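You operate a simulated robot arm through the tools that you are given. There is no shell and no other tool.

Carry out the task below with a simulated robot arm. There is one attempt and no reset: what you move stays moved.

Task
Swap the clay box in the bath for the sand box and clamp the beam over it.
Fine: the old box stands on the blue mat, the new one keeps its pad; beam swung home, then the black nut tight.

The check looks at the end state, three seconds after you hand in, the way a careful person would. Anything else that was tipped, shoved, dropped, spilled or broken makes it a failure.

Robot
A 6-joint arm with a fingered hand, fixed in place. Base frame: the origin is on the floor under the middle of its stand, x ahead of it, y to its left, z up. Lengths are in mm, angles in degrees, forces in N, time in s.
With the tool pointing down near the work surface it reaches from about 220 to 780 mm from the base axis. Its first joint turns from -166.0 to 166.0 degrees. Payload 4 kg.
The tool frame sits at the grasp point between the pads (the TCP): z along the fingers, y along the line on which they close. The tips reach 26 mm beyond it. The gripper opens to 132 mm; its body begins 73 mm behind the TCP. The gripper is a hand of 5 fingers: y runs from the thumb to the fingers, the wrist lies at [0, 0, -239] in the tool frame.
Orientation is told as [roll, pitch, yaw] about the base's x, y, z axes, in that order, counted from this pose: with the fingers straight down and closing along the base's y, the tool's x points along the base's -x, its y along +y and its z along -z.

Tools
- The arm moves only by the tool play_rows. Its argument "increments" is one flat list of numbers, 6 for each row, row after row: the shift along the base's x, y, z in mm, then the turn, a rotation vector about the base's x, y, z in degrees. In form: [x, y, z, ax, ay, az, x, y, z, ax, ay, az, ...]. A call has 1 to 20 rows; each row shifts and turns the commanded pose from where the row before left it. Rows are played at 5 a second. More than 50 mm and 8.6 degrees between two rows, and nothing of the call is played. Where a pose cannot be reached the arm comes as near as it can. A force on the tool above 80 N (or 10 N above the force at the start of the call, whichever is more), or a blocked arm, ends the call early, and 0.2 s more pass. In this call time passes only in rows, and 0.2 s behind the last. It gives the time, the measured TCP pose, the force on the tool (base axes), the opening and the grip force at its end, in the units of the frame above (readings bear some noise), with the torque about the TCP (base axes, N m) and any sound that the robot's microphone picked up.
- Cameras (640 x 400 px; columns grow to the right, rows downward): "scene" is fixed at [52.9, -499.7, 1725.3]; the picture's right is [0.38, -0.92, 0.00], its down [-0.70, -0.29, -0.66] and it looks along [0.60, 0.25, -0.76] (base axes); focal length 347 px, centre (320, 200). "wrist" rides on the gripper at [85, 2, -97] in the tool frame; the picture's right is [-0.02, 1.00, 0.00], its down [-0.75, -0.01, -0.66] and it looks along [-0.66, -0.01, 0.75] (tool axes); focal length 270 px, centre (320, 200). There is no depth. A picture from a camera that has moved, and an enlarged one, comes with that camera's place and axes in the base frame and with its lens.
- snapshot(camera): a new picture of that camera. No time passes.
- finger_targets(finger1, finger2, finger3, finger4, thumb_bend): sets how far each is bent, from 0 (flat) to 1 (curled in); at 0.3 the hand is open as for a grip, at 0.7 the pads meet at the TCP. One left out holds its place. A second passes; each finger stops where it meets its share of the squeeze, and holds until it gets a number again. It is the only way to open and close the hand. It gives what a move gives, with no picture; readings hold the bend of each and the force on the fingers (four entries, about 0 where the hand has none), thumb and palm.
- inspect(camera, box): a new picture of the part [left, top, right, bottom] of that camera's present view, enlarged. No time passes.
- job_done(): hands the job in; it is judged then, once.

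Places have to be worked out from the pictures, the camera data and where the tool is seen. Open the gripper and draw the arm clear of the work before you hand the job in, unless the task says otherwise.

The tools are called after "Call:" by a JSON object that holds its "op" and its "data". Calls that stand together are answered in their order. play_rows: Moves the arm, as the interface text tells. Its arguments: {"type":"object","properties":{"increments":{"type":"array"}},"required":["increments"]} The other tools are called the same way: finger_targets (finger1, finger2, finger3, finger4, thumb_bend) moves the fingers one by one; snapshot (camera) takes a picture; inspect (camera, box) takes an enlarged picture of a part of a camera's view; job_done () hands the job in.

At the start:

```text
t: 0.0
tcp_pos: [353.2, -134.1, 1319.9]
ee_rot: [0.0, -0.1, 0.0]
force: [-0.3, 0.2, 0.3]
wrist_torque: [-0.01, -0.01, 0.03]
width: 131.9
gripper_force: 0.2
shape: jaw
bend: [0.3, 0.3, 0.3, 0.3, 0.3]
finger forces: [0.0, 0.0, 0.0, 0.1, 0.0, 0.1]
```

scene: 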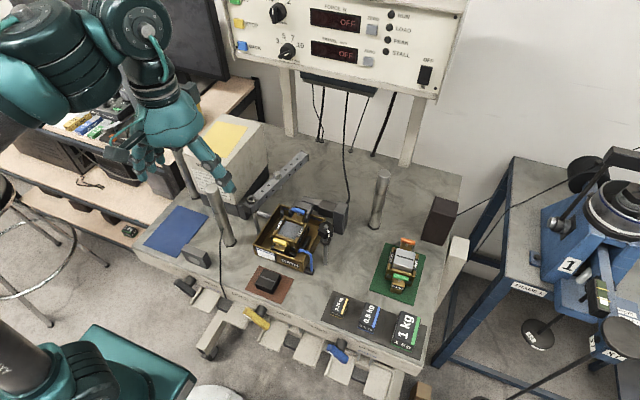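
wrist: 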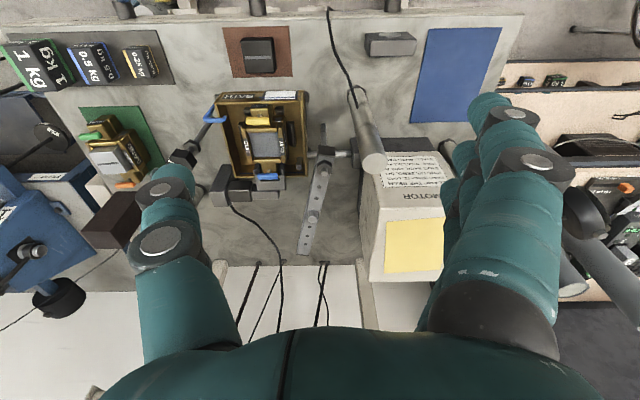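

I start by looking closely at the work area: the bath with the clay box, the green mat with the sand box, the beam and the blue mat.

Call:
{"op": "inspect", "data": {"camera": "scene", "box": [220, 140, 380, 300]}}

Call:
{"op": "inspect", "data": {"camera": "scene", "box": [340, 210, 460, 300]}}

Call:
{"op": "inspect", "data": {"camera": "wrist", "box": [180, 70, 380, 260]}}

Call:
{"op": "inspect", "data": {"camera": "wrist", "box": [60, 80, 220, 220]}}

Call:
{"op": "inspect", "data": {"camera": "scene", "box": [130, 120, 330, 320]}}

```text
2.50 times, centred on (300, 220) of scene
camera zoom: at [52.9, -499.7, 1725.3], right [0.38, -0.92, 0.0], down [-0.7, -0.29, -0.66], along [0.6, 0.25, -0.76], focal length 868 px, centre (370, 150)
```

zoom: 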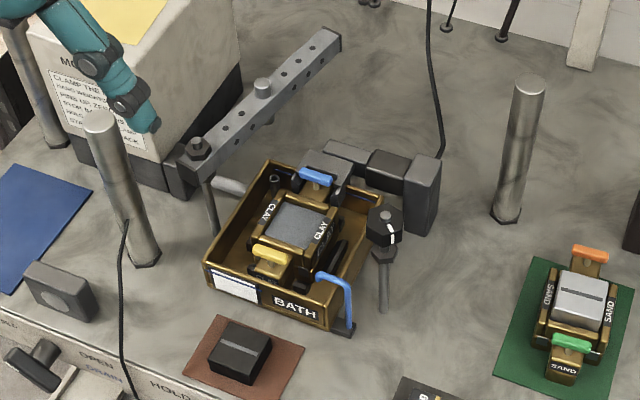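

```text
4.44 times, centred on (400, 255) of scene
camera zoom: at [52.9, -499.7, 1725.3], right [0.38, -0.92, 0.0], down [-0.7, -0.29, -0.66], along [0.6, 0.25, -0.76], focal length 1543 px, centre (-36, -44)
```

zoom: 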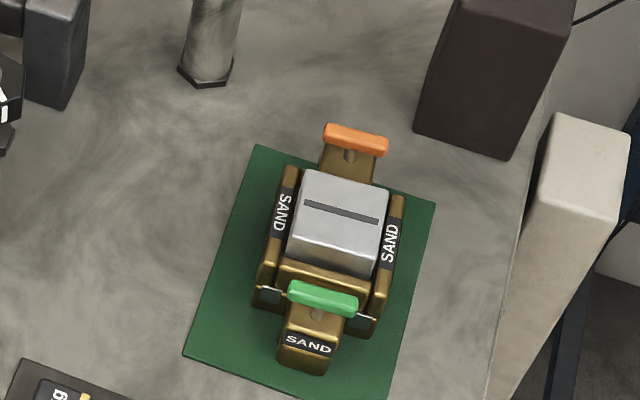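

```text
2.11 times, centred on (280, 165) of wrist
camera zoom: at [269.7, -131.2, 1416.6], right [0.02, 1.0, 0.0], down [0.75, -0.01, 0.66], along [0.66, -0.01, -0.75], focal length 569 px, centre (404, 274)
```

zoom: 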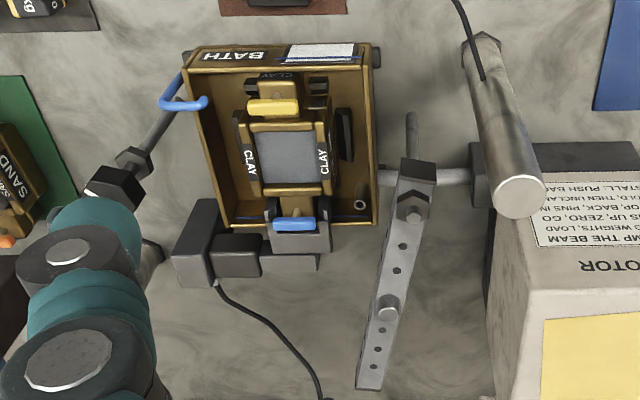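

```text
2.86 times, centred on (140, 150) of wrist
camera zoom: at [269.7, -131.2, 1416.6], right [0.02, 1.0, 0.0], down [0.75, -0.01, 0.66], along [0.66, -0.01, -0.75], focal length 772 px, centre (834, 343)
```

zoom: 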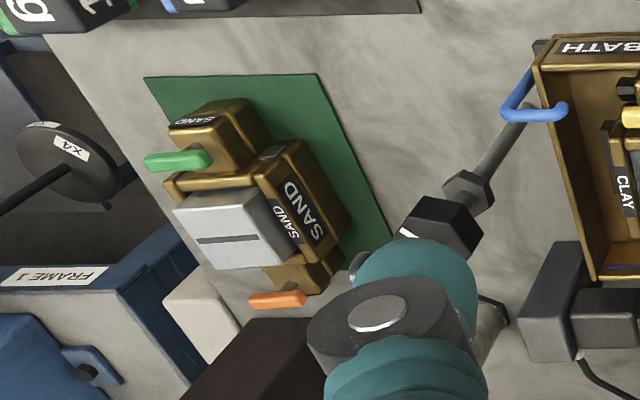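

```text
2.00 times, centred on (230, 220) of scene
camera zoom: at [52.9, -499.7, 1725.3], right [0.38, -0.92, 0.0], down [-0.7, -0.29, -0.66], along [0.6, 0.25, -0.76], focal length 694 px, centre (500, 160)
```

zoom: 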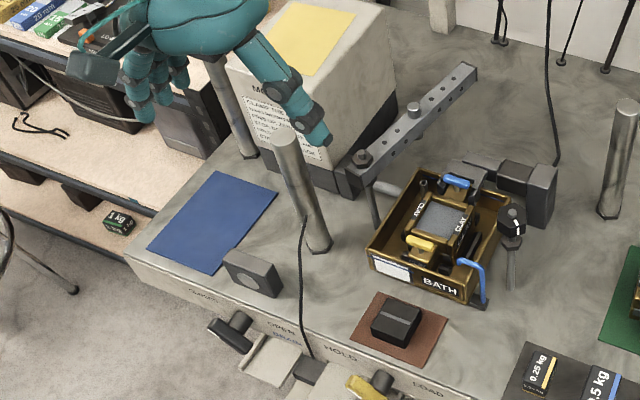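

I zoom further on the bath, the beam and the labels on the motor box before any motion.

Call:
{"op": "inspect", "data": {"camera": "scene", "box": [265, 190, 345, 280]}}

Call:
{"op": "inspect", "data": {"camera": "scene", "box": [235, 140, 315, 230]}}

Call:
{"op": "inspect", "data": {"camera": "wrist", "box": [200, 80, 320, 210]}}

Call:
{"op": "inspect", "data": {"camera": "wrist", "box": [280, 110, 460, 290]}}

Call:
{"op": "inspect", "data": {"camera": "scene", "box": [180, 120, 270, 210]}}

Call:
{"op": "inspect", "data": {"camera": "scene", "box": [140, 250, 440, 400]}}

```text
4.44 times, centred on (305, 235) of scene
camera zoom: at [52.9, -499.7, 1725.3], right [0.38, -0.92, 0.0], down [-0.7, -0.29, -0.66], along [0.6, 0.25, -0.76], focal length 1543 px, centre (387, 44)
```

zoom: 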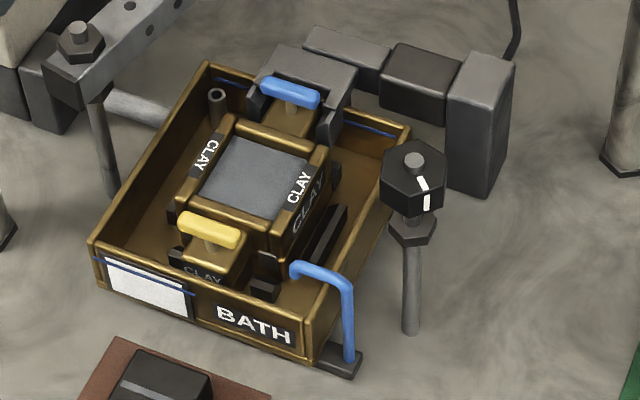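

```text
4.44 times, centred on (275, 185) of scene
camera zoom: at [52.9, -499.7, 1725.3], right [0.38, -0.92, 0.0], down [-0.7, -0.29, -0.66], along [0.6, 0.25, -0.76], focal length 1543 px, centre (520, 267)
```

zoom: 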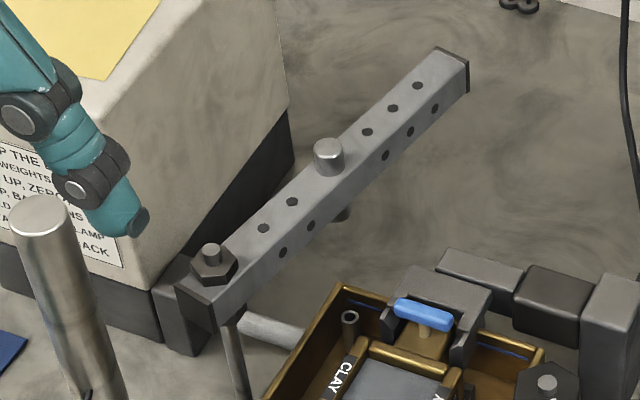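

```text
3.08 times, centred on (260, 145) of wrist
camera zoom: at [269.7, -131.2, 1416.6], right [0.02, 1.0, 0.0], down [0.75, -0.01, 0.66], along [0.66, -0.01, -0.75], focal length 832 px, centre (505, 369)
```

zoom: 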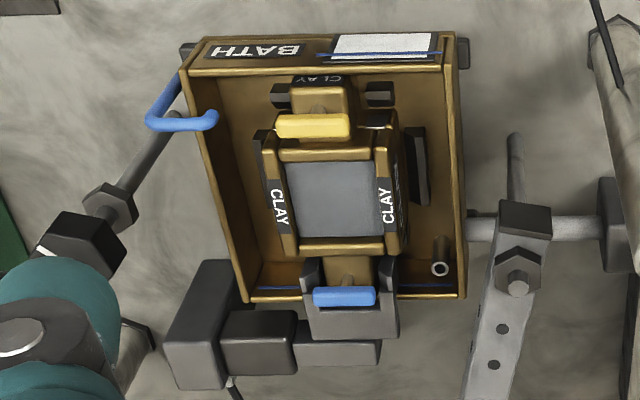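

```text
2.22 times, centred on (370, 200) of wrist
camera zoom: at [269.7, -131.2, 1416.6], right [0.02, 1.0, 0.0], down [0.75, -0.01, 0.66], along [0.66, -0.01, -0.75], focal length 601 px, centre (209, 200)
```

zoom: 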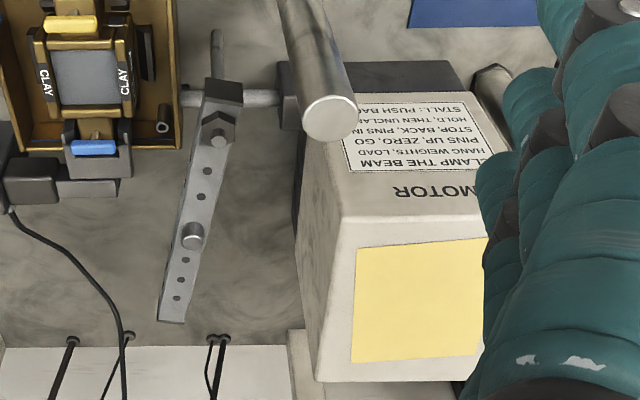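

```text
4.44 times, centred on (225, 165) of scene
camera zoom: at [52.9, -499.7, 1725.3], right [0.38, -0.92, 0.0], down [-0.7, -0.29, -0.66], along [0.6, 0.25, -0.76], focal length 1543 px, centre (742, 356)
```

zoom: 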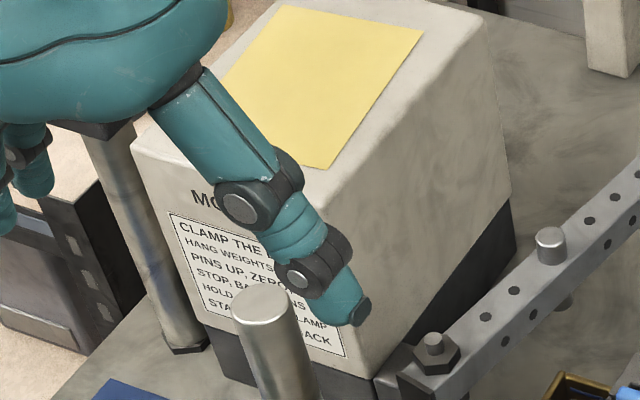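

```text
2.13 times, centred on (290, 325) of scene
camera zoom: at [52.9, -499.7, 1725.3], right [0.38, -0.92, 0.0], down [-0.7, -0.29, -0.66], along [0.6, 0.25, -0.76], focal length 741 px, centre (384, -67)
```

zoom: 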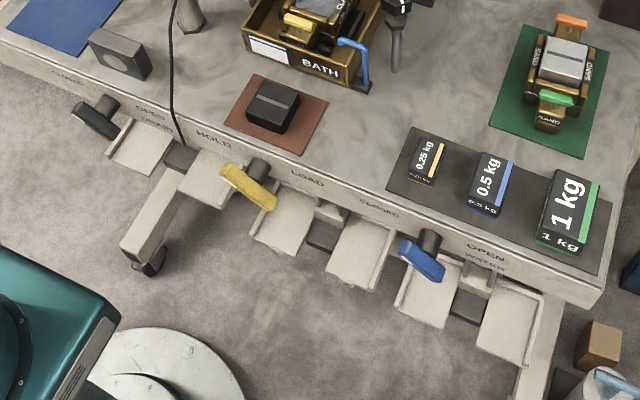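

The clay box top triangulates to about (505,-230,1005), the table to about z=950, the posts to about z=1150, and the sand box pad to about (537,-518,1004). I move the hand in the free space in front to get a closer wrist view of the bath.

Call:
{"op": "play_rows", "data": {"increments": [-4, -16, -20, 0, 0, 0, -4, -16, -20, 0, 0, 0, -4, -16, -20, 0, 0, 0, -4, -16, -20, 0, 0, 0, -4, -16, -20, 0, 0, 0, -3, -16, -20, 0, 0, 0]}}

Call:
{"op": "snapshot", "data": {"camera": "wrist"}}

Call:
{"op": "snapshot", "data": {"camera": "scene"}}

```text
t: 1.4
tcp_pos: [331.0, -229.2, 1198.5]
ee_rot: [-0.1, -0.1, 0.0]
force: [0.7, -0.2, -0.3]
wrist_torque: [0.02, 0.02, -0.01]
width: 131.8
gripper_force: 0.1
shape: jaw
bend: [0.3, 0.3, 0.3, 0.3, 0.3]
finger forces: [0.1, 0.0, 0.0, 0.0, 0.1, 0.0]
```

```text
taken
camera wrist: at [246.6, -227.3, 1296.1], right [0.02, 1.0, 0.0], down [0.75, -0.01, 0.66], along [0.66, -0.01, -0.75], focal length 270 px, centre (320, 200)
```

wrist: 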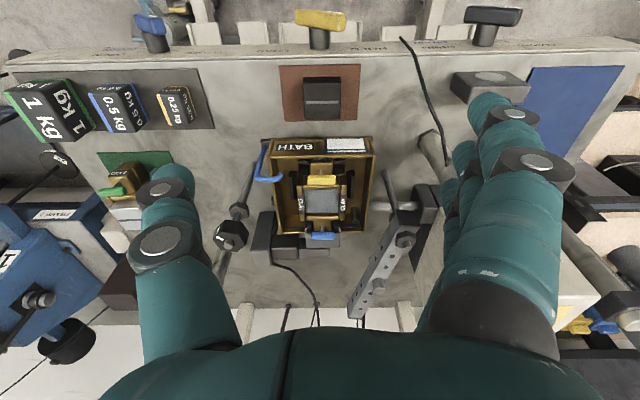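

```text
taken
```

scene: 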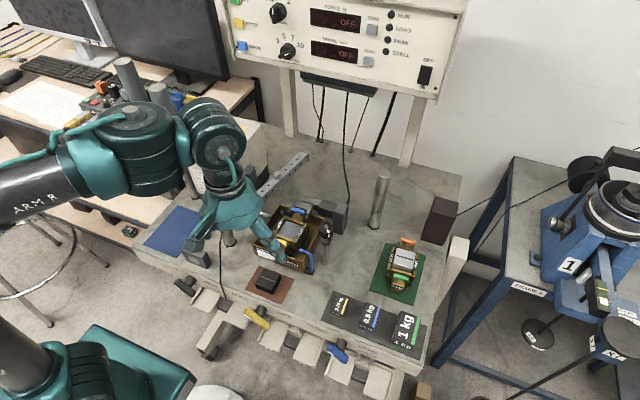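

The hand is at (331,-229,1198). I zoom this wrist view for detail of the bath, box, beam and nut.

Call:
{"op": "inspect", "data": {"camera": "wrist", "box": [255, 125, 385, 265]}}

Call:
{"op": "inspect", "data": {"camera": "wrist", "box": [200, 150, 290, 270]}}

Call:
{"op": "inspect", "data": {"camera": "wrist", "box": [330, 180, 450, 330]}}

Call:
{"op": "inspect", "data": {"camera": "wrist", "box": [60, 130, 210, 250]}}

```text
2.86 times, centred on (320, 195) of wrist
camera zoom: at [246.6, -227.3, 1296.1], right [0.02, 1.0, 0.0], down [0.75, -0.01, 0.66], along [0.66, -0.01, -0.75], focal length 772 px, centre (320, 214)
```

zoom: 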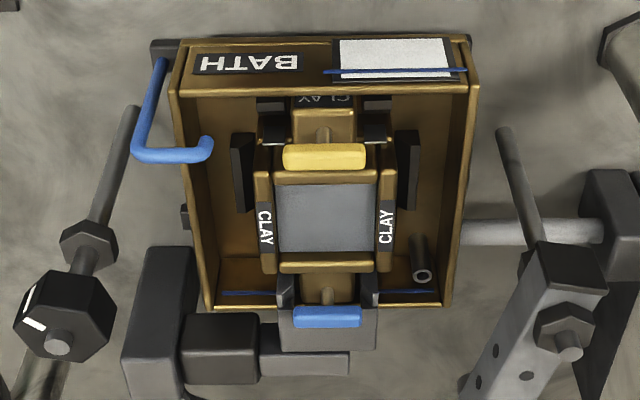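

```text
3.33 times, centred on (245, 210) of wrist
camera zoom: at [246.6, -227.3, 1296.1], right [0.02, 1.0, 0.0], down [0.75, -0.01, 0.66], along [0.66, -0.01, -0.75], focal length 901 px, centre (570, 167)
```

zoom: 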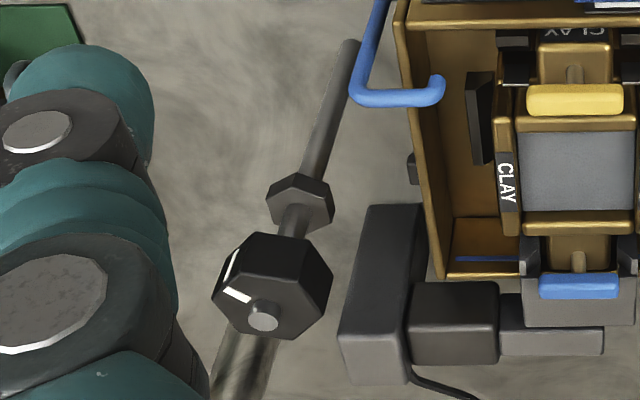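

```text
2.67 times, centred on (390, 255) of wrist
camera zoom: at [246.6, -227.3, 1296.1], right [0.02, 1.0, 0.0], down [0.75, -0.01, 0.66], along [0.66, -0.01, -0.75], focal length 721 px, centre (133, 53)
```

zoom: 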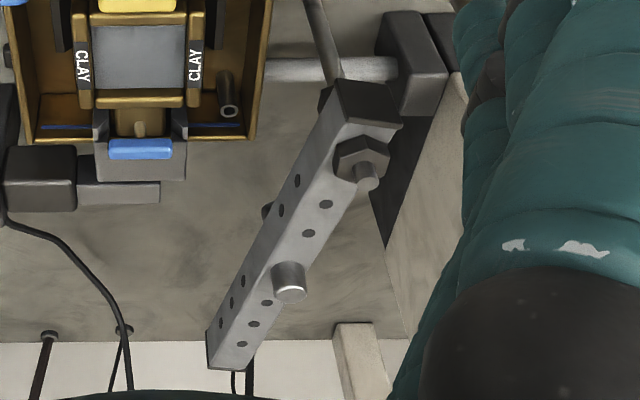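

```text
3.33 times, centred on (135, 190) of wrist
camera zoom: at [246.6, -227.3, 1296.1], right [0.02, 1.0, 0.0], down [0.75, -0.01, 0.66], along [0.66, -0.01, -0.75], focal length 901 px, centre (937, 233)
```

zoom: 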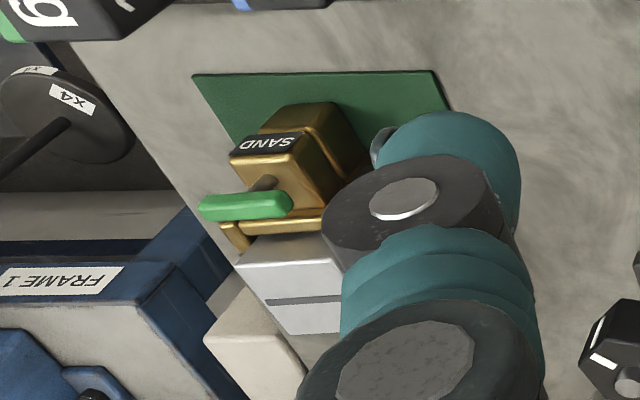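

Stud with the black nut is at about (486,-335, top 1101), the beam pivot at (512,-124, top 1084), the blue mat spans roughly x 350–496, y 25–134. I lower the hand in the free space in front of the bath for a closer, flatter view.

Call:
{"op": "play_rows", "data": {"increments": [-3, 0, -25, 0, 0, 0, -3, 0, -25, 0, 0, 0, -3, 0, -25, 0, 0, 0, -3, 0, -25, 0, 0, 0]}}

Call:
{"op": "snapshot", "data": {"camera": "wrist"}}

Call:
{"op": "inspect", "data": {"camera": "wrist", "box": [240, 160, 400, 320]}}

Call:
{"op": "inspect", "data": {"camera": "wrist", "box": [180, 190, 300, 340]}}

Call:
{"op": "inspect", "data": {"camera": "wrist", "box": [340, 220, 460, 370]}}

```text
t: 2.4
tcp_pos: [319.2, -228.4, 1099.7]
ee_rot: [0.0, -0.1, -0.1]
force: [0.2, 0.2, -0.4]
wrist_torque: [-0.01, 0.01, -0.01]
width: 131.8
gripper_force: 0.0
shape: jaw
bend: [0.3, 0.3, 0.3, 0.3, 0.3]
finger forces: [0.1, 0.0, 0.1, 0.1, 0.0, 0.0]
```

```text
taken
camera wrist: at [234.4, -227.0, 1196.1], right [0.02, 1.0, 0.0], down [0.75, -0.02, 0.66], along [0.66, -0.01, -0.75], focal length 270 px, centre (320, 200)
```

wrist: 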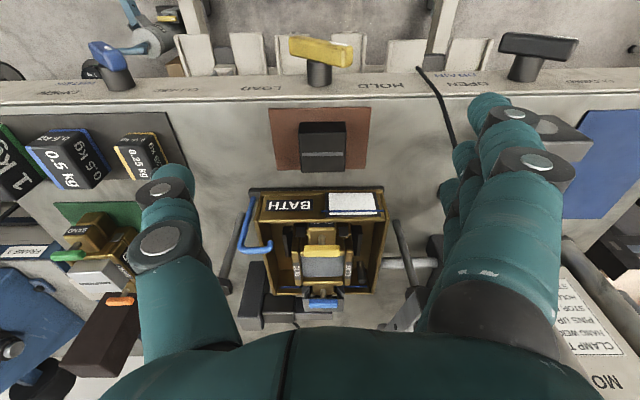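

```text
2.50 times, centred on (320, 240) of wrist
camera zoom: at [234.4, -227.0, 1196.1], right [0.02, 1.0, 0.0], down [0.75, -0.02, 0.66], along [0.66, -0.01, -0.75], focal length 676 px, centre (320, 100)
```

zoom: 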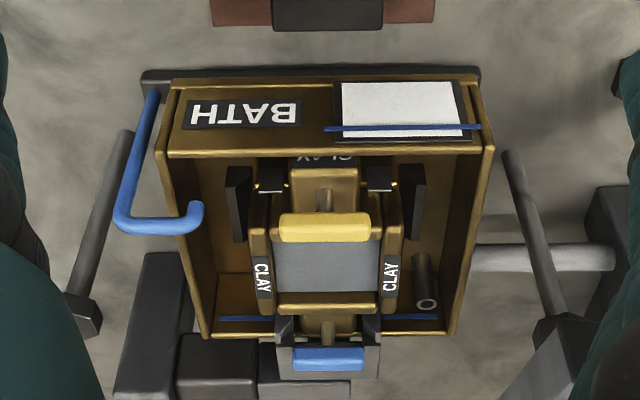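

```text
2.67 times, centred on (240, 265) of wrist
camera zoom: at [234.4, -227.0, 1196.1], right [0.02, 1.0, 0.0], down [0.75, -0.02, 0.66], along [0.66, -0.01, -0.75], focal length 721 px, centre (533, 27)
```

zoom: 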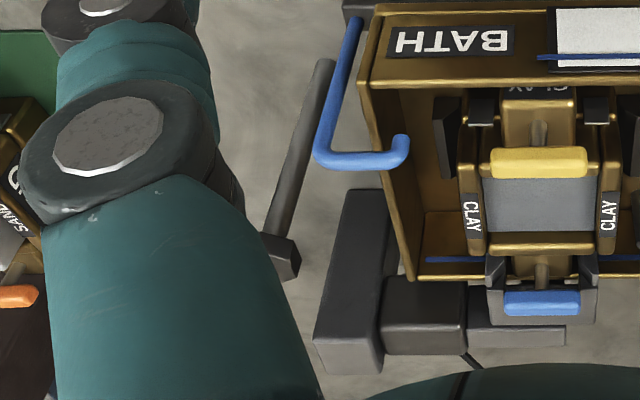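

```text
2.67 times, centred on (400, 295) of wrist
camera zoom: at [234.4, -227.0, 1196.1], right [0.02, 1.0, 0.0], down [0.75, -0.02, 0.66], along [0.66, -0.01, -0.75], focal length 721 px, centre (107, -53)
```

zoom: 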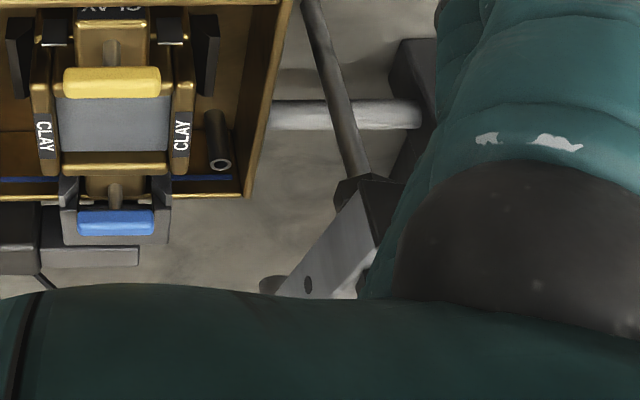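

The box is about 73 mm across the side plates, centred near (506,-229), pins 100 mm apart; the bath rim is at z≈1000. I want a straight-down view, so I raise the hand and tilt it so the camera looks vertically down over the bath.

Call:
{"op": "play_rows", "data": {"increments": [0, 0, 30, 0, 0, 0, 0, 0, 30, 0, 0, 0, 0, 0, 30, 0, 0, 0, 10, 0, 30, 0, 0, 0, 20, 0, 20, 0, 0, 0, 25, 0, 0, 0, 7, 0, 25, 0, 0, 0, 7, 0, 25, 0, 0, 0, 7, 0, 25, 0, 0, 0, 7, 0, 25, 0, 0, 0, 7, 0, 25, 0, 0, 0, 6.3, 0]}}

Call:
{"op": "snapshot", "data": {"camera": "wrist"}}

Call:
{"op": "snapshot", "data": {"camera": "scene"}}

```text
t: 4.8
tcp_pos: [434.6, -190.5, 1114.2]
ee_rot: [0.0, 40.7, -0.1]
force: [0.0, -0.2, 0.7]
wrist_torque: [-0.01, 0.01, 0.01]
width: 131.8
gripper_force: 0.1
shape: jaw
bend: [0.3, 0.3, 0.3, 0.3, 0.3]
finger forces: [0.0, 0.1, 0.0, 0.0, 0.0, 0.1]
out of reach, approached as far as the arm can: row 9, 10, 11
```

```text
taken
camera wrist: at [432.5, -188.2, 1243.0], right [0.02, 1.0, -0.01], down [1.0, -0.02, 0.01], along [0.01, -0.01, -1.0], focal length 270 px, centre (320, 200)
```

wrist: 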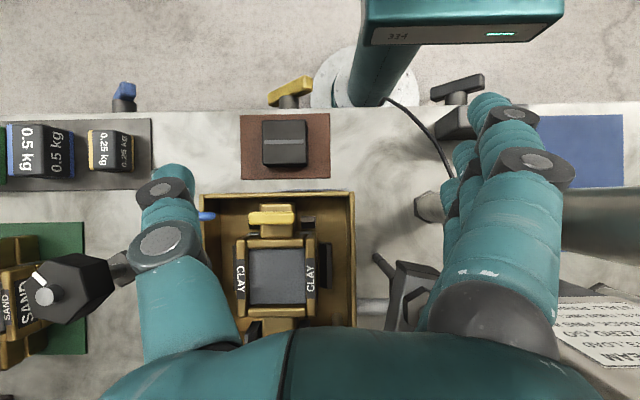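

```text
taken
```

scene: 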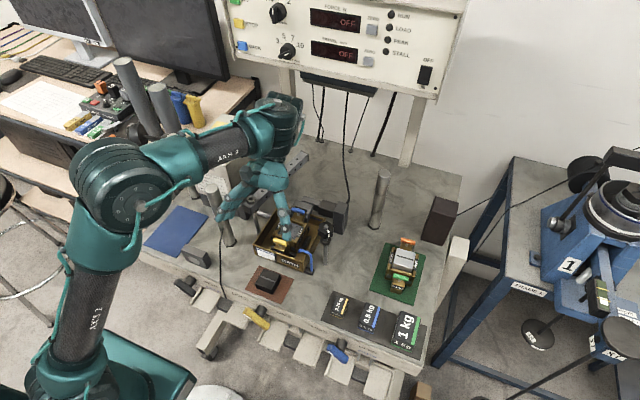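

The arm could not reach that pose and stopped at (435,-190,1114), but the camera now looks straight down and nothing is touched. I use this view to measure before moving back out.

Call:
{"op": "inspect", "data": {"camera": "wrist", "box": [190, 185, 370, 335]}}

Call:
{"op": "inspect", "data": {"camera": "wrist", "box": [0, 200, 160, 400]}}

Call:
{"op": "inspect", "data": {"camera": "wrist", "box": [350, 180, 480, 340]}}

Call:
{"op": "inspect", "data": {"camera": "scene", "box": [200, 140, 360, 290]}}

```text
2.67 times, centred on (280, 260) of wrist
camera zoom: at [432.5, -188.2, 1243.0], right [0.02, 1.0, -0.01], down [1.0, -0.02, 0.01], along [0.01, -0.01, -1.0], focal length 721 px, centre (427, 40)
```

zoom: 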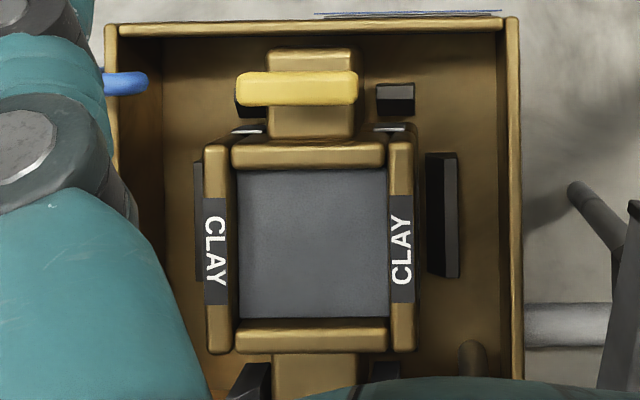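

```text
2.00 times, centred on (80, 300) of wrist
camera zoom: at [432.5, -188.2, 1243.0], right [0.02, 1.0, -0.01], down [1.0, -0.02, 0.01], along [0.01, -0.01, -1.0], focal length 541 px, centre (800, 0)
```

zoom: 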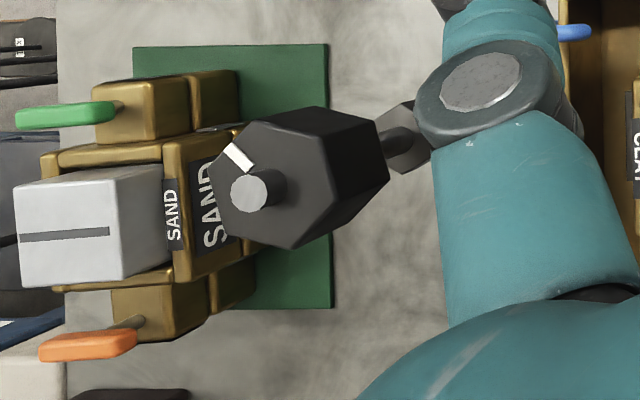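

```text
2.50 times, centred on (415, 260) of wrist
camera zoom: at [432.5, -188.2, 1243.0], right [0.02, 1.0, -0.01], down [1.0, -0.02, 0.01], along [0.01, -0.01, -1.0], focal length 676 px, centre (82, 50)
```

zoom: 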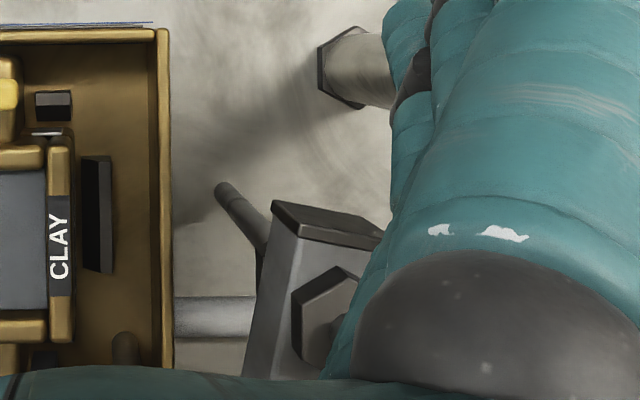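

```text
2.67 times, centred on (280, 215) of scene
camera zoom: at [52.9, -499.7, 1725.3], right [0.38, -0.92, 0.0], down [-0.7, -0.29, -0.66], along [0.6, 0.25, -0.76], focal length 926 px, centre (427, 160)
```

zoom: 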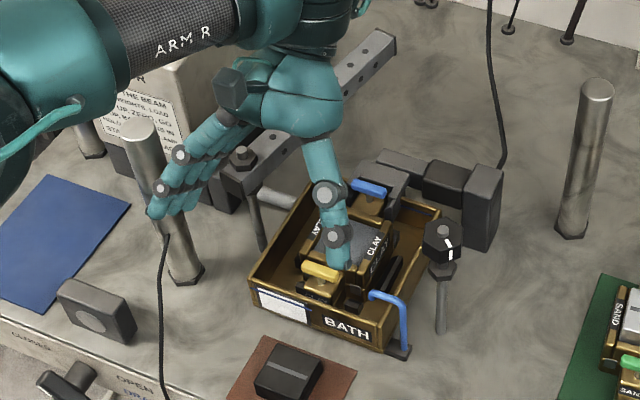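

The straight-down view gives the clay box body x 469–537, y −264…−195, rails' tops near z≈970 and about 29 mm between box side and bath wall. I undo the tilt and draw back to the front, which is safe either way the commanded pose is counted.

Call:
{"op": "play_rows", "data": {"increments": [-25, 0, 0, 0, -6.3, 0, -25, 0, 0, 0, -7, 0, -25, 0, 0, 0, -7, 0, -25, 0, 0, 0, -7, 0, -25, 0, 0, 0, -7, 0, -25, 0, 0, 0, -7, 0]}}

Call:
{"op": "snapshot", "data": {"camera": "scene"}}

```text
t: 6.2
tcp_pos: [324.3, -200.4, 1238.3]
ee_rot: [0.2, -0.1, 0.0]
force: [-0.7, -0.2, -0.9]
wrist_torque: [0.02, -0.03, 0.01]
width: 131.7
gripper_force: 0.1
shape: jaw
bend: [0.3, 0.3, 0.3, 0.3, 0.3]
finger forces: [0.0, 0.0, 0.1, 0.1, 0.1, 0.0]
out of reach, approached as far as the arm can: row 3, 4, 5, 6
```

```text
taken
```

scene: 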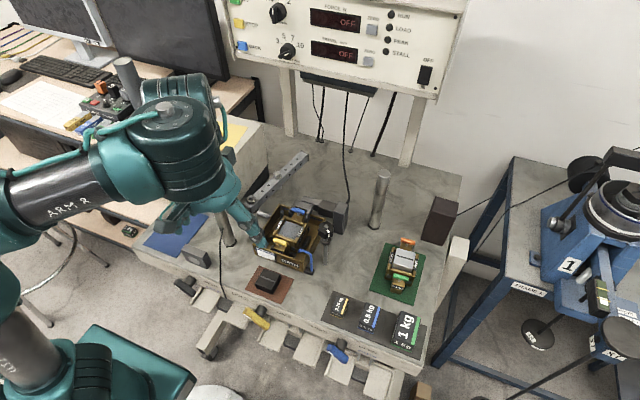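

The pose after the return is off from what I expected, so I play two zero rows to see whether the arm settles or the command sits elsewhere.

Call:
{"op": "play_rows", "data": {"increments": [0, 0, 0, 0, 0, 0, 0, 0, 0, 0, 0, 0]}}

Call:
{"op": "snapshot", "data": {"camera": "wrist"}}

```text
t: 6.8
tcp_pos: [323.1, -199.0, 1238.9]
ee_rot: [0.1, 0.0, 0.0]
force: [0.5, -0.3, -0.3]
wrist_torque: [0.01, -0.01, 0.01]
width: 131.9
gripper_force: 0.1
shape: jaw
bend: [0.3, 0.3, 0.3, 0.3, 0.3]
finger forces: [0.0, 0.0, 0.0, 0.0, 0.0, 0.0]
```

```text
taken
camera wrist: at [239.3, -197.5, 1334.9], right [0.02, 1.0, 0.0], down [0.75, -0.02, 0.66], along [0.66, -0.01, -0.75], focal length 270 px, centre (320, 200)
```

wrist: 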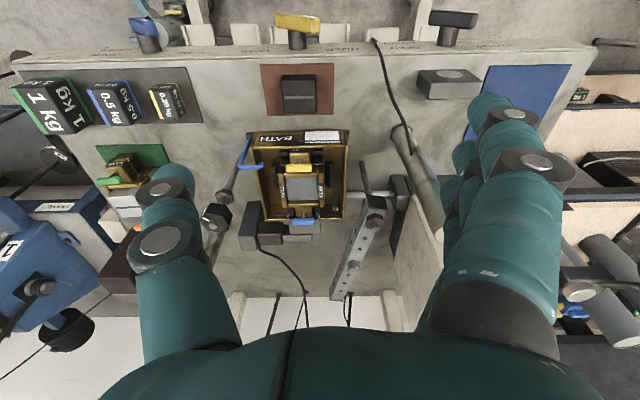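

The command has settled at (323,-199,1239). I pre-close the hand partway here in free air to learn how bend relates to opening and how thick the fingers are.

Call:
{"op": "finger_targets", "data": {"finger1": 0.46, "finger2": 0.46, "finger3": 0.46, "finger4": 0.46, "thumb_bend": 0.46}}

Call:
{"op": "inspect", "data": {"camera": "scene", "box": [140, 140, 300, 280]}}

Call:
{"op": "snapshot", "data": {"camera": "wrist"}}

```text
t: 7.8
tcp_pos: [323.9, -199.5, 1237.3]
ee_rot: [0.1, -0.1, 0.0]
force: [0.1, -0.5, -0.2]
wrist_torque: [0.02, 0.0, 0.01]
width: 88.6
gripper_force: 0.0
shape: fingers
bend: [0.46, 0.46, 0.46, 0.46, 0.46]
finger forces: [0.1, 0.0, 0.1, 0.0, 0.0, 0.1]
```

```text
2.86 times, centred on (220, 210) of scene
camera zoom: at [52.9, -499.7, 1725.3], right [0.38, -0.92, 0.0], down [-0.7, -0.29, -0.66], along [0.6, 0.25, -0.76], focal length 992 px, centre (606, 171)
```

zoom: 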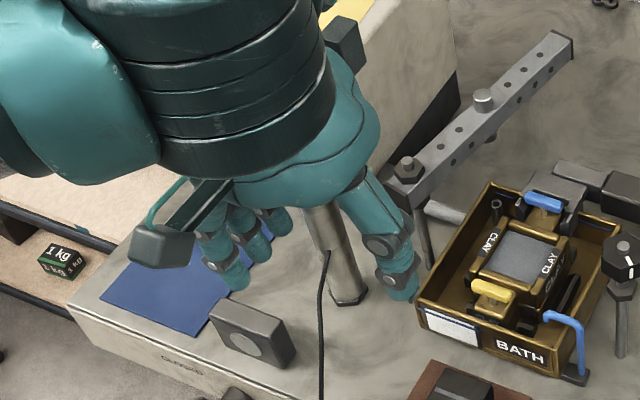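

```text
taken
camera wrist: at [239.4, -197.5, 1334.9], right [0.02, 1.0, 0.0], down [0.75, -0.02, 0.66], along [0.66, -0.01, -0.75], focal length 270 px, centre (320, 200)
```

wrist: 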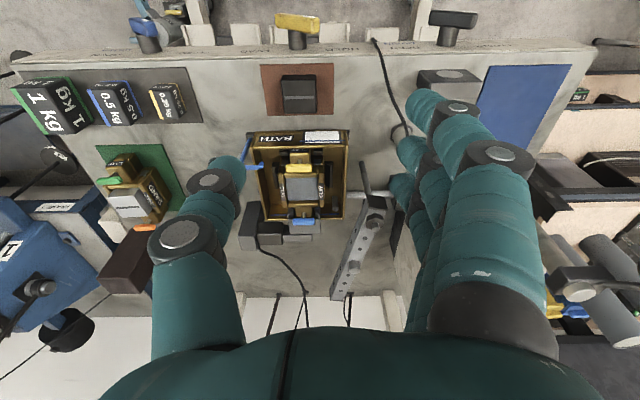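

At bend 0.46 the opening is 88.6 mm and the fingers' outer sides stay within about ±60 mm, so they fit inside the bath (±63). I go lower in front of the bath to judge rail height and box side height from a flatter angle.

Call:
{"op": "play_rows", "data": {"increments": [-2, -5, -27, 0, 0, 0, -2, -5, -27, 0, 0, 0, -2, -5, -27, 0, 0, 0, -2, -5, -27, 0, 0, 0, -2, -5, -27, 0, 0, 0, -2, -5, -27, 0, 0, 0, -2, 0, -26, 0, 0, 0]}}

Call:
{"op": "snapshot", "data": {"camera": "wrist"}}

Call:
{"op": "inspect", "data": {"camera": "wrist", "box": [230, 220, 410, 350]}}

```text
t: 9.4
tcp_pos: [310.1, -228.7, 1048.3]
ee_rot: [0.1, -0.2, 0.1]
force: [0.1, 0.6, -0.3]
wrist_torque: [0.02, 0.01, -0.01]
width: 88.1
gripper_force: 0.1
shape: fingers
bend: [0.46, 0.46, 0.46, 0.46, 0.46]
finger forces: [0.0, 0.0, 0.0, 0.0, 0.0, 0.0]
out of reach, approached as far as the arm can: row 1, 2
```

```text
taken
camera wrist: at [224.9, -227.4, 1146.7], right [0.02, 1.0, 0.0], down [0.75, -0.01, 0.66], along [0.66, -0.01, -0.75], focal length 270 px, centre (320, 200)
```

wrist: 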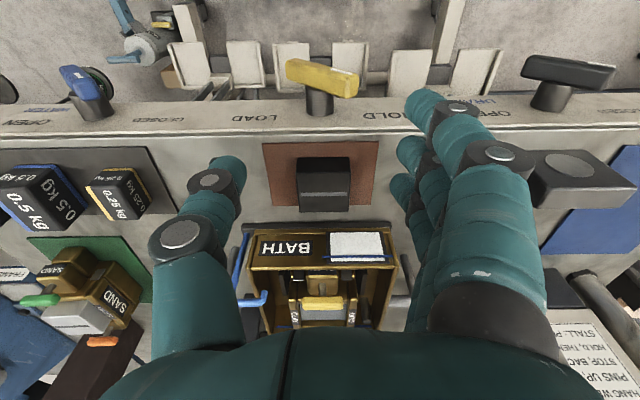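

```text
3.08 times, centred on (320, 285) of wrist
camera zoom: at [224.9, -227.4, 1146.7], right [0.02, 1.0, 0.0], down [0.75, -0.01, 0.66], along [0.66, -0.01, -0.75], focal length 832 px, centre (320, -62)
```

zoom: 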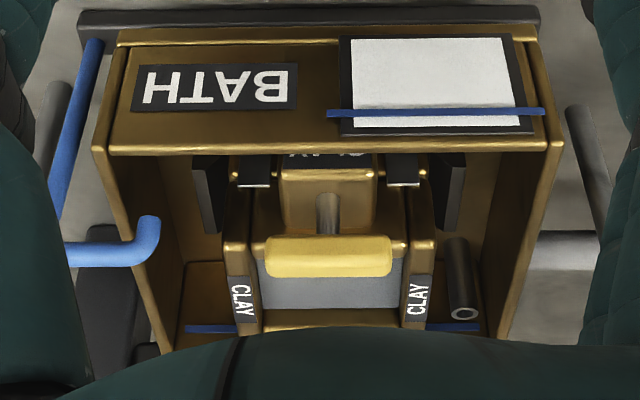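

The rails' tops come out near z≈981, so the tips should stay above about 984. I zoom strongly on the box in the scene view to pin the box's top height and side plates.

Call:
{"op": "inspect", "data": {"camera": "scene", "box": [265, 195, 329, 235]}}

Call:
{"op": "inspect", "data": {"camera": "scene", "box": [270, 215, 334, 275]}}

Call:
{"op": "inspect", "data": {"camera": "scene", "box": [370, 230, 434, 300]}}

Call:
{"op": "inspect", "data": {"camera": "wrist", "box": [20, 220, 160, 360]}}

```text
10.00 times, centred on (297, 215) of scene
camera zoom: at [52.9, -499.7, 1725.3], right [0.38, -0.92, 0.0], down [-0.7, -0.29, -0.66], along [0.6, 0.25, -0.76], focal length 3472 px, centre (550, 50)
```

zoom: 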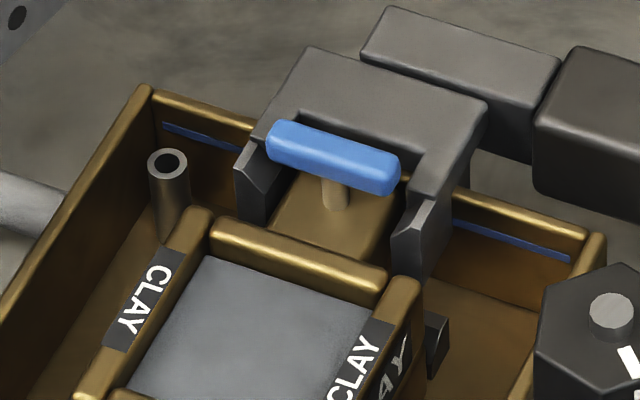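

```text
6.67 times, centred on (302, 245) of scene
camera zoom: at [52.9, -499.7, 1725.3], right [0.38, -0.92, 0.0], down [-0.7, -0.29, -0.66], along [0.6, 0.25, -0.76], focal length 2315 px, centre (440, -100)
```

zoom: 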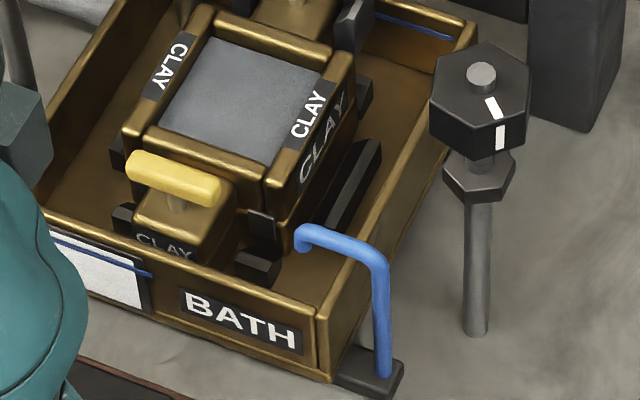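

```text
5.71 times, centred on (402, 265) of scene
camera zoom: at [52.9, -499.7, 1725.3], right [0.38, -0.92, 0.0], down [-0.7, -0.29, -0.66], along [0.6, 0.25, -0.76], focal length 1984 px, centre (-149, -171)
```

zoom: 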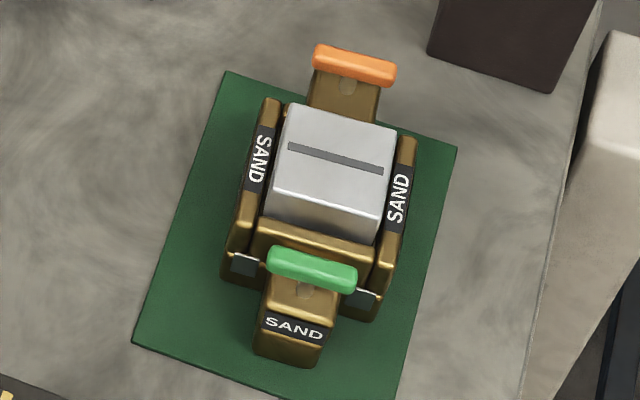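

```text
2.86 times, centred on (90, 290) of wrist
camera zoom: at [224.9, -227.4, 1146.7], right [0.02, 1.0, 0.0], down [0.75, -0.01, 0.66], along [0.66, -0.01, -0.75], focal length 772 px, centre (977, -57)
```

zoom: 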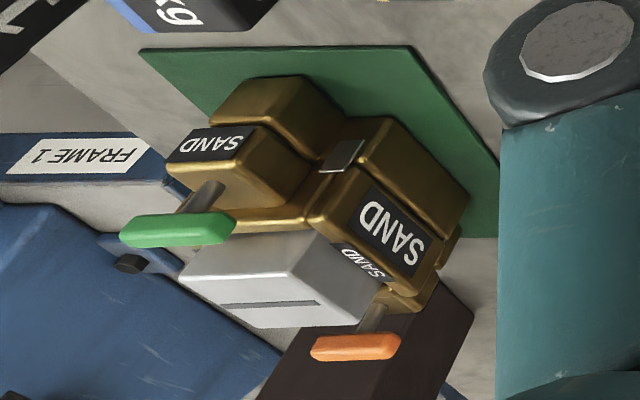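

The box is about 34 mm tall with smooth upper sides; clay handles are at z≈1025 and sand handles at z≈1005 with the sand box yawed about +4°. I raise the hand, move over the clay box at (503,-229), with the fingers pre-set to about 83 mm.

Call:
{"op": "finger_targets", "data": {"finger1": 0.48, "finger2": 0.48, "finger3": 0.48, "finger4": 0.48, "thumb_bend": 0.48}}

Call:
{"op": "play_rows", "data": {"increments": [0, 0, 20, 0, 0, 0, 0, 0, 20, 0, 0, 0, 13, 0, 20, 0, 0, 0, 20, 0, 0, 0, 0, 0, 20, 0, 0, 0, 0, 0, 20, 0, 0, 0, 0, 0, 20, 0, 0, 0, 0, 0, 20, 0, 0, 0, 0, 0, 20, 0, 0, 0, 0, 0, 20, 0, 0, 0, 0, 0, 20, 0, 0, 0, 0, 0, 20, 0, 0, 0, 0, 0]}}

Call:
{"op": "snapshot", "data": {"camera": "wrist"}}

Call:
{"op": "inspect", "data": {"camera": "scene", "box": [220, 140, 380, 290]}}

```text
t: 10.4
tcp_pos: [309.9, -230.2, 1049.7]
ee_rot: [0.1, -0.1, 0.0]
force: [-0.3, -0.9, -0.1]
wrist_torque: [0.0, 0.01, 0.0]
width: 82.3
gripper_force: 0.1
shape: fingers
bend: [0.48, 0.48, 0.48, 0.48, 0.48]
finger forces: [0.0, 0.0, 0.0, 0.0, 0.1, 0.0]
```

```text
t: 13.0
tcp_pos: [503.2, -230.0, 1109.1]
ee_rot: [-0.1, -0.1, 0.0]
force: [0.3, 0.5, 0.6]
wrist_torque: [-0.02, 0.0, -0.02]
width: 82.3
gripper_force: 0.1
shape: fingers
bend: [0.48, 0.48, 0.48, 0.48, 0.48]
finger forces: [0.0, 0.0, 0.0, 0.0, 0.0, 0.0]
```

```text
taken
camera wrist: at [419.0, -227.8, 1206.6], right [0.02, 1.0, 0.0], down [0.75, -0.02, 0.66], along [0.66, -0.01, -0.75], focal length 270 px, centre (320, 200)
```

wrist: 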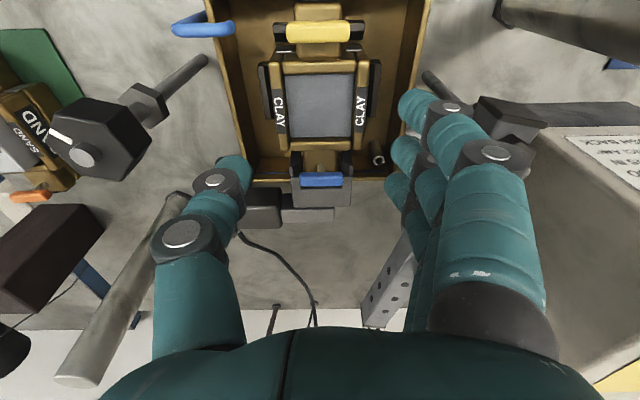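

```text
2.67 times, centred on (300, 215) of scene
camera zoom: at [52.9, -499.7, 1725.3], right [0.38, -0.92, 0.0], down [-0.7, -0.29, -0.66], along [0.6, 0.25, -0.76], focal length 926 px, centre (373, 160)
```

zoom: 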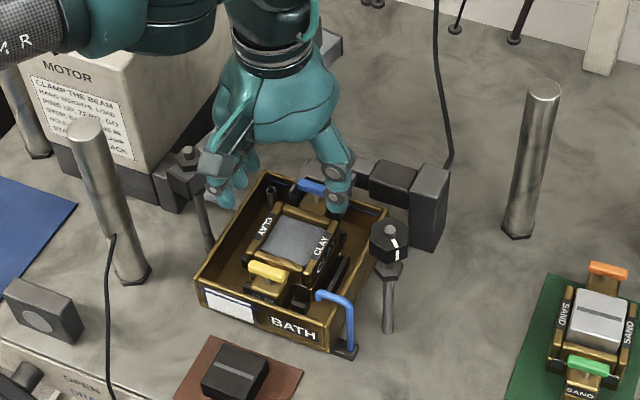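

The hand is over the box with no contact. I zoom the wrist view to check the lateral centring of the box between thumb and fingers.

Call:
{"op": "inspect", "data": {"camera": "wrist", "box": [190, 0, 450, 230]}}

Call:
{"op": "inspect", "data": {"camera": "wrist", "box": [240, 10, 400, 110]}}

```text
1.74 times, centred on (320, 115) of wrist
camera zoom: at [419.0, -227.8, 1206.6], right [0.02, 1.0, 0.0], down [0.75, -0.02, 0.66], along [0.66, -0.01, -0.75], focal length 470 px, centre (320, 348)
```

zoom: 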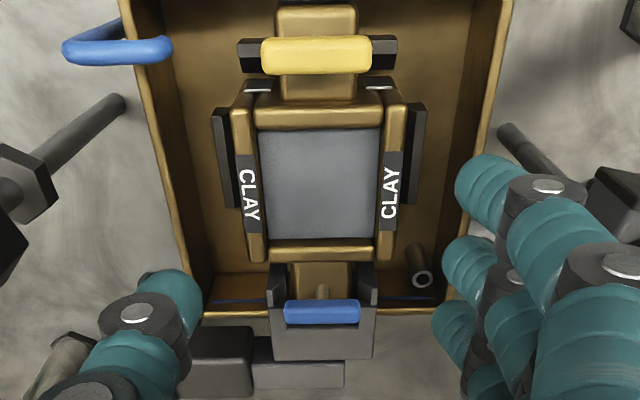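

```text
4.00 times, centred on (320, 60) of wrist
camera zoom: at [419.0, -227.8, 1206.6], right [0.02, 1.0, 0.0], down [0.75, -0.02, 0.66], along [0.66, -0.01, -0.75], focal length 1081 px, centre (320, 760)
```

zoom: 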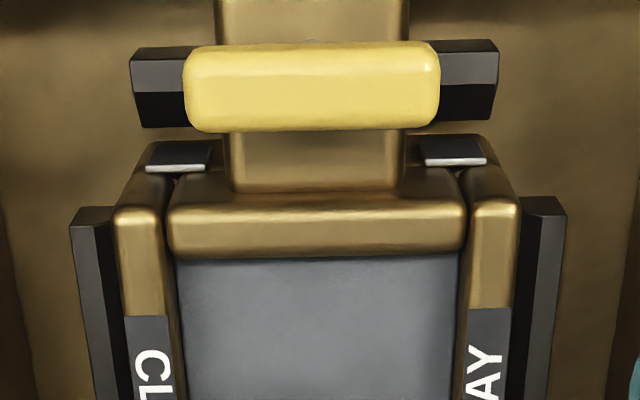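

From two wrist views the clay box frame is centred at about (499.5,-228.3), 66 mm wide, frame top z≈1015, rail tops z≈980. I centre over it and come down to z≈1035 first.

Call:
{"op": "play_rows", "data": {"increments": [-3.5, 1.5, -14, 0, 0, 0, 0, 0, -20, 0, 0, 0, 0, 0, -20, 0, 0, 0, 0, 0, -20, 0, 0, 0]}}

Call:
{"op": "inspect", "data": {"camera": "wrist", "box": [190, 0, 450, 230]}}

Call:
{"op": "inspect", "data": {"camera": "scene", "box": [240, 180, 340, 270]}}

```text
t: 14.0
tcp_pos: [498.6, -228.3, 1036.0]
ee_rot: [0.1, -0.2, 0.0]
force: [1.0, 0.8, 0.0]
wrist_torque: [-0.02, 0.02, 0.0]
width: 82.2
gripper_force: 0.1
shape: fingers
bend: [0.48, 0.48, 0.48, 0.48, 0.48]
finger forces: [0.0, 0.0, 0.0, 0.0, 0.0, 0.0]
```

```text
1.74 times, centred on (320, 115) of wrist
camera zoom: at [414.2, -226.2, 1132.4], right [0.02, 1.0, 0.0], down [0.75, -0.01, 0.66], along [0.66, -0.01, -0.75], focal length 470 px, centre (320, 348)
```

zoom: 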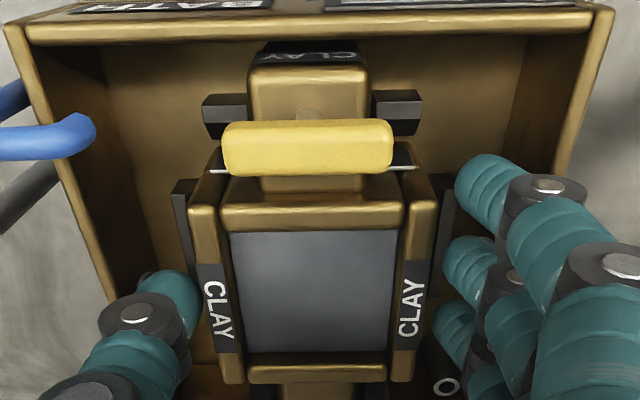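

```text
4.44 times, centred on (290, 225) of scene
camera zoom: at [52.9, -499.7, 1725.3], right [0.38, -0.92, 0.0], down [-0.7, -0.29, -0.66], along [0.6, 0.25, -0.76], focal length 1543 px, centre (453, 89)
```

zoom: 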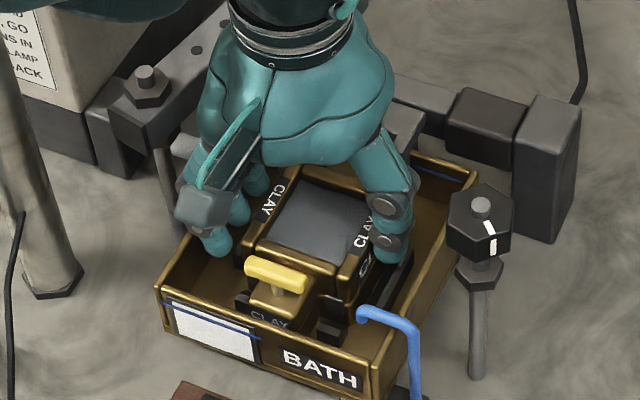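

The thumb and fingers straddle the box inside the bath with clearance. I descend the last 24 mm slowly, watching the force.

Call:
{"op": "play_rows", "data": {"increments": [0.5, 0, -8, 0, 0, 0, 0.5, 0, -8, 0, 0, 0, 0, 0, -8, 0, 0, 0]}}

Call:
{"op": "inspect", "data": {"camera": "wrist", "box": [190, 0, 450, 230]}}

Call:
{"op": "inspect", "data": {"camera": "scene", "box": [240, 180, 340, 270]}}

```text
t: 14.8
tcp_pos: [500.6, -228.5, 1012.4]
ee_rot: [0.0, -0.2, 0.0]
force: [-0.3, 0.7, 3.2]
wrist_torque: [-0.03, -0.01, 0.02]
width: 82.4
gripper_force: 0.8
shape: fingers
bend: [0.48, 0.48, 0.48, 0.48, 0.48]
finger forces: [0.1, 0.5, 0.3, 0.0, 1.6, 0.0]
```

```text
1.74 times, centred on (320, 115) of wrist
camera zoom: at [415.4, -225.9, 1108.9], right [0.02, 1.0, 0.0], down [0.75, -0.01, 0.66], along [0.66, -0.01, -0.75], focal length 470 px, centre (320, 348)
```

zoom: 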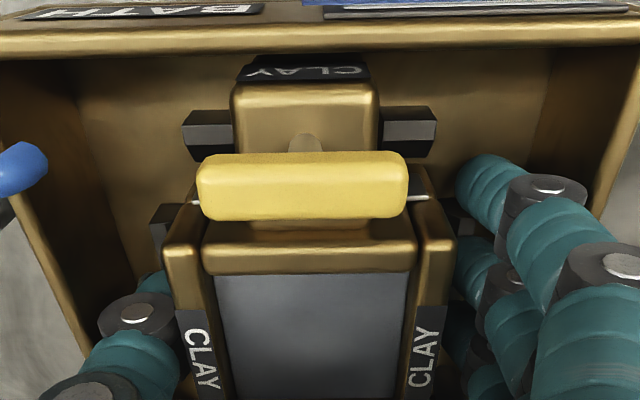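

```text
4.44 times, centred on (290, 225) of scene
camera zoom: at [52.9, -499.7, 1725.3], right [0.38, -0.92, 0.0], down [-0.7, -0.29, -0.66], along [0.6, 0.25, -0.76], focal length 1543 px, centre (453, 89)
```

zoom: 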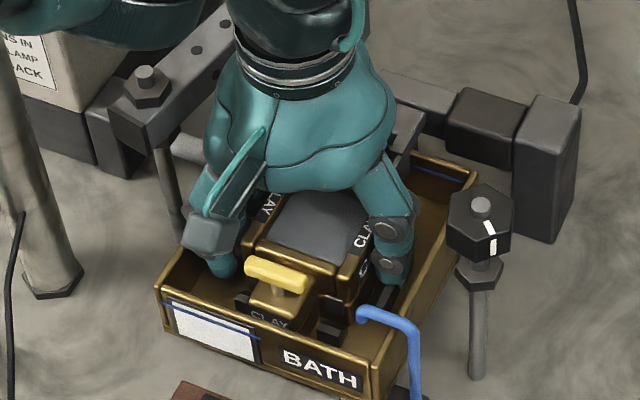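

There is a light 3 N touch of the tips on the rails, so I lift 2.5 mm and then close the thumb and the two middle fingers on the box sides.

Call:
{"op": "play_rows", "data": {"increments": [0, 0, 2.5, 0, 0, 0]}}

Call:
{"op": "finger_targets", "data": {"finger2": 0.56, "finger3": 0.56, "thumb_bend": 0.56}}

```text
t: 15.2
tcp_pos: [500.2, -227.4, 1013.9]
ee_rot: [0.0, 0.0, 0.0]
force: [0.2, -0.2, 0.1]
wrist_torque: [-0.01, -0.01, -0.02]
width: 82.1
gripper_force: 0.1
shape: fingers
bend: [0.48, 0.48, 0.48, 0.48, 0.48]
finger forces: [0.0, 0.0, 0.0, 0.1, 0.0, 0.0]
```

```text
t: 16.2
tcp_pos: [501.0, -229.4, 1013.9]
ee_rot: [0.1, -0.1, 0.0]
force: [0.4, -2.1, 0.0]
wrist_torque: [0.06, -0.03, -0.02]
width: 79.1
gripper_force: 8.3
shape: fingers
bend: [0.48, 0.51, 0.51, 0.48, 0.52]
finger forces: [0.1, 3.5, 3.5, 0.0, 8.8, 0.1]
```

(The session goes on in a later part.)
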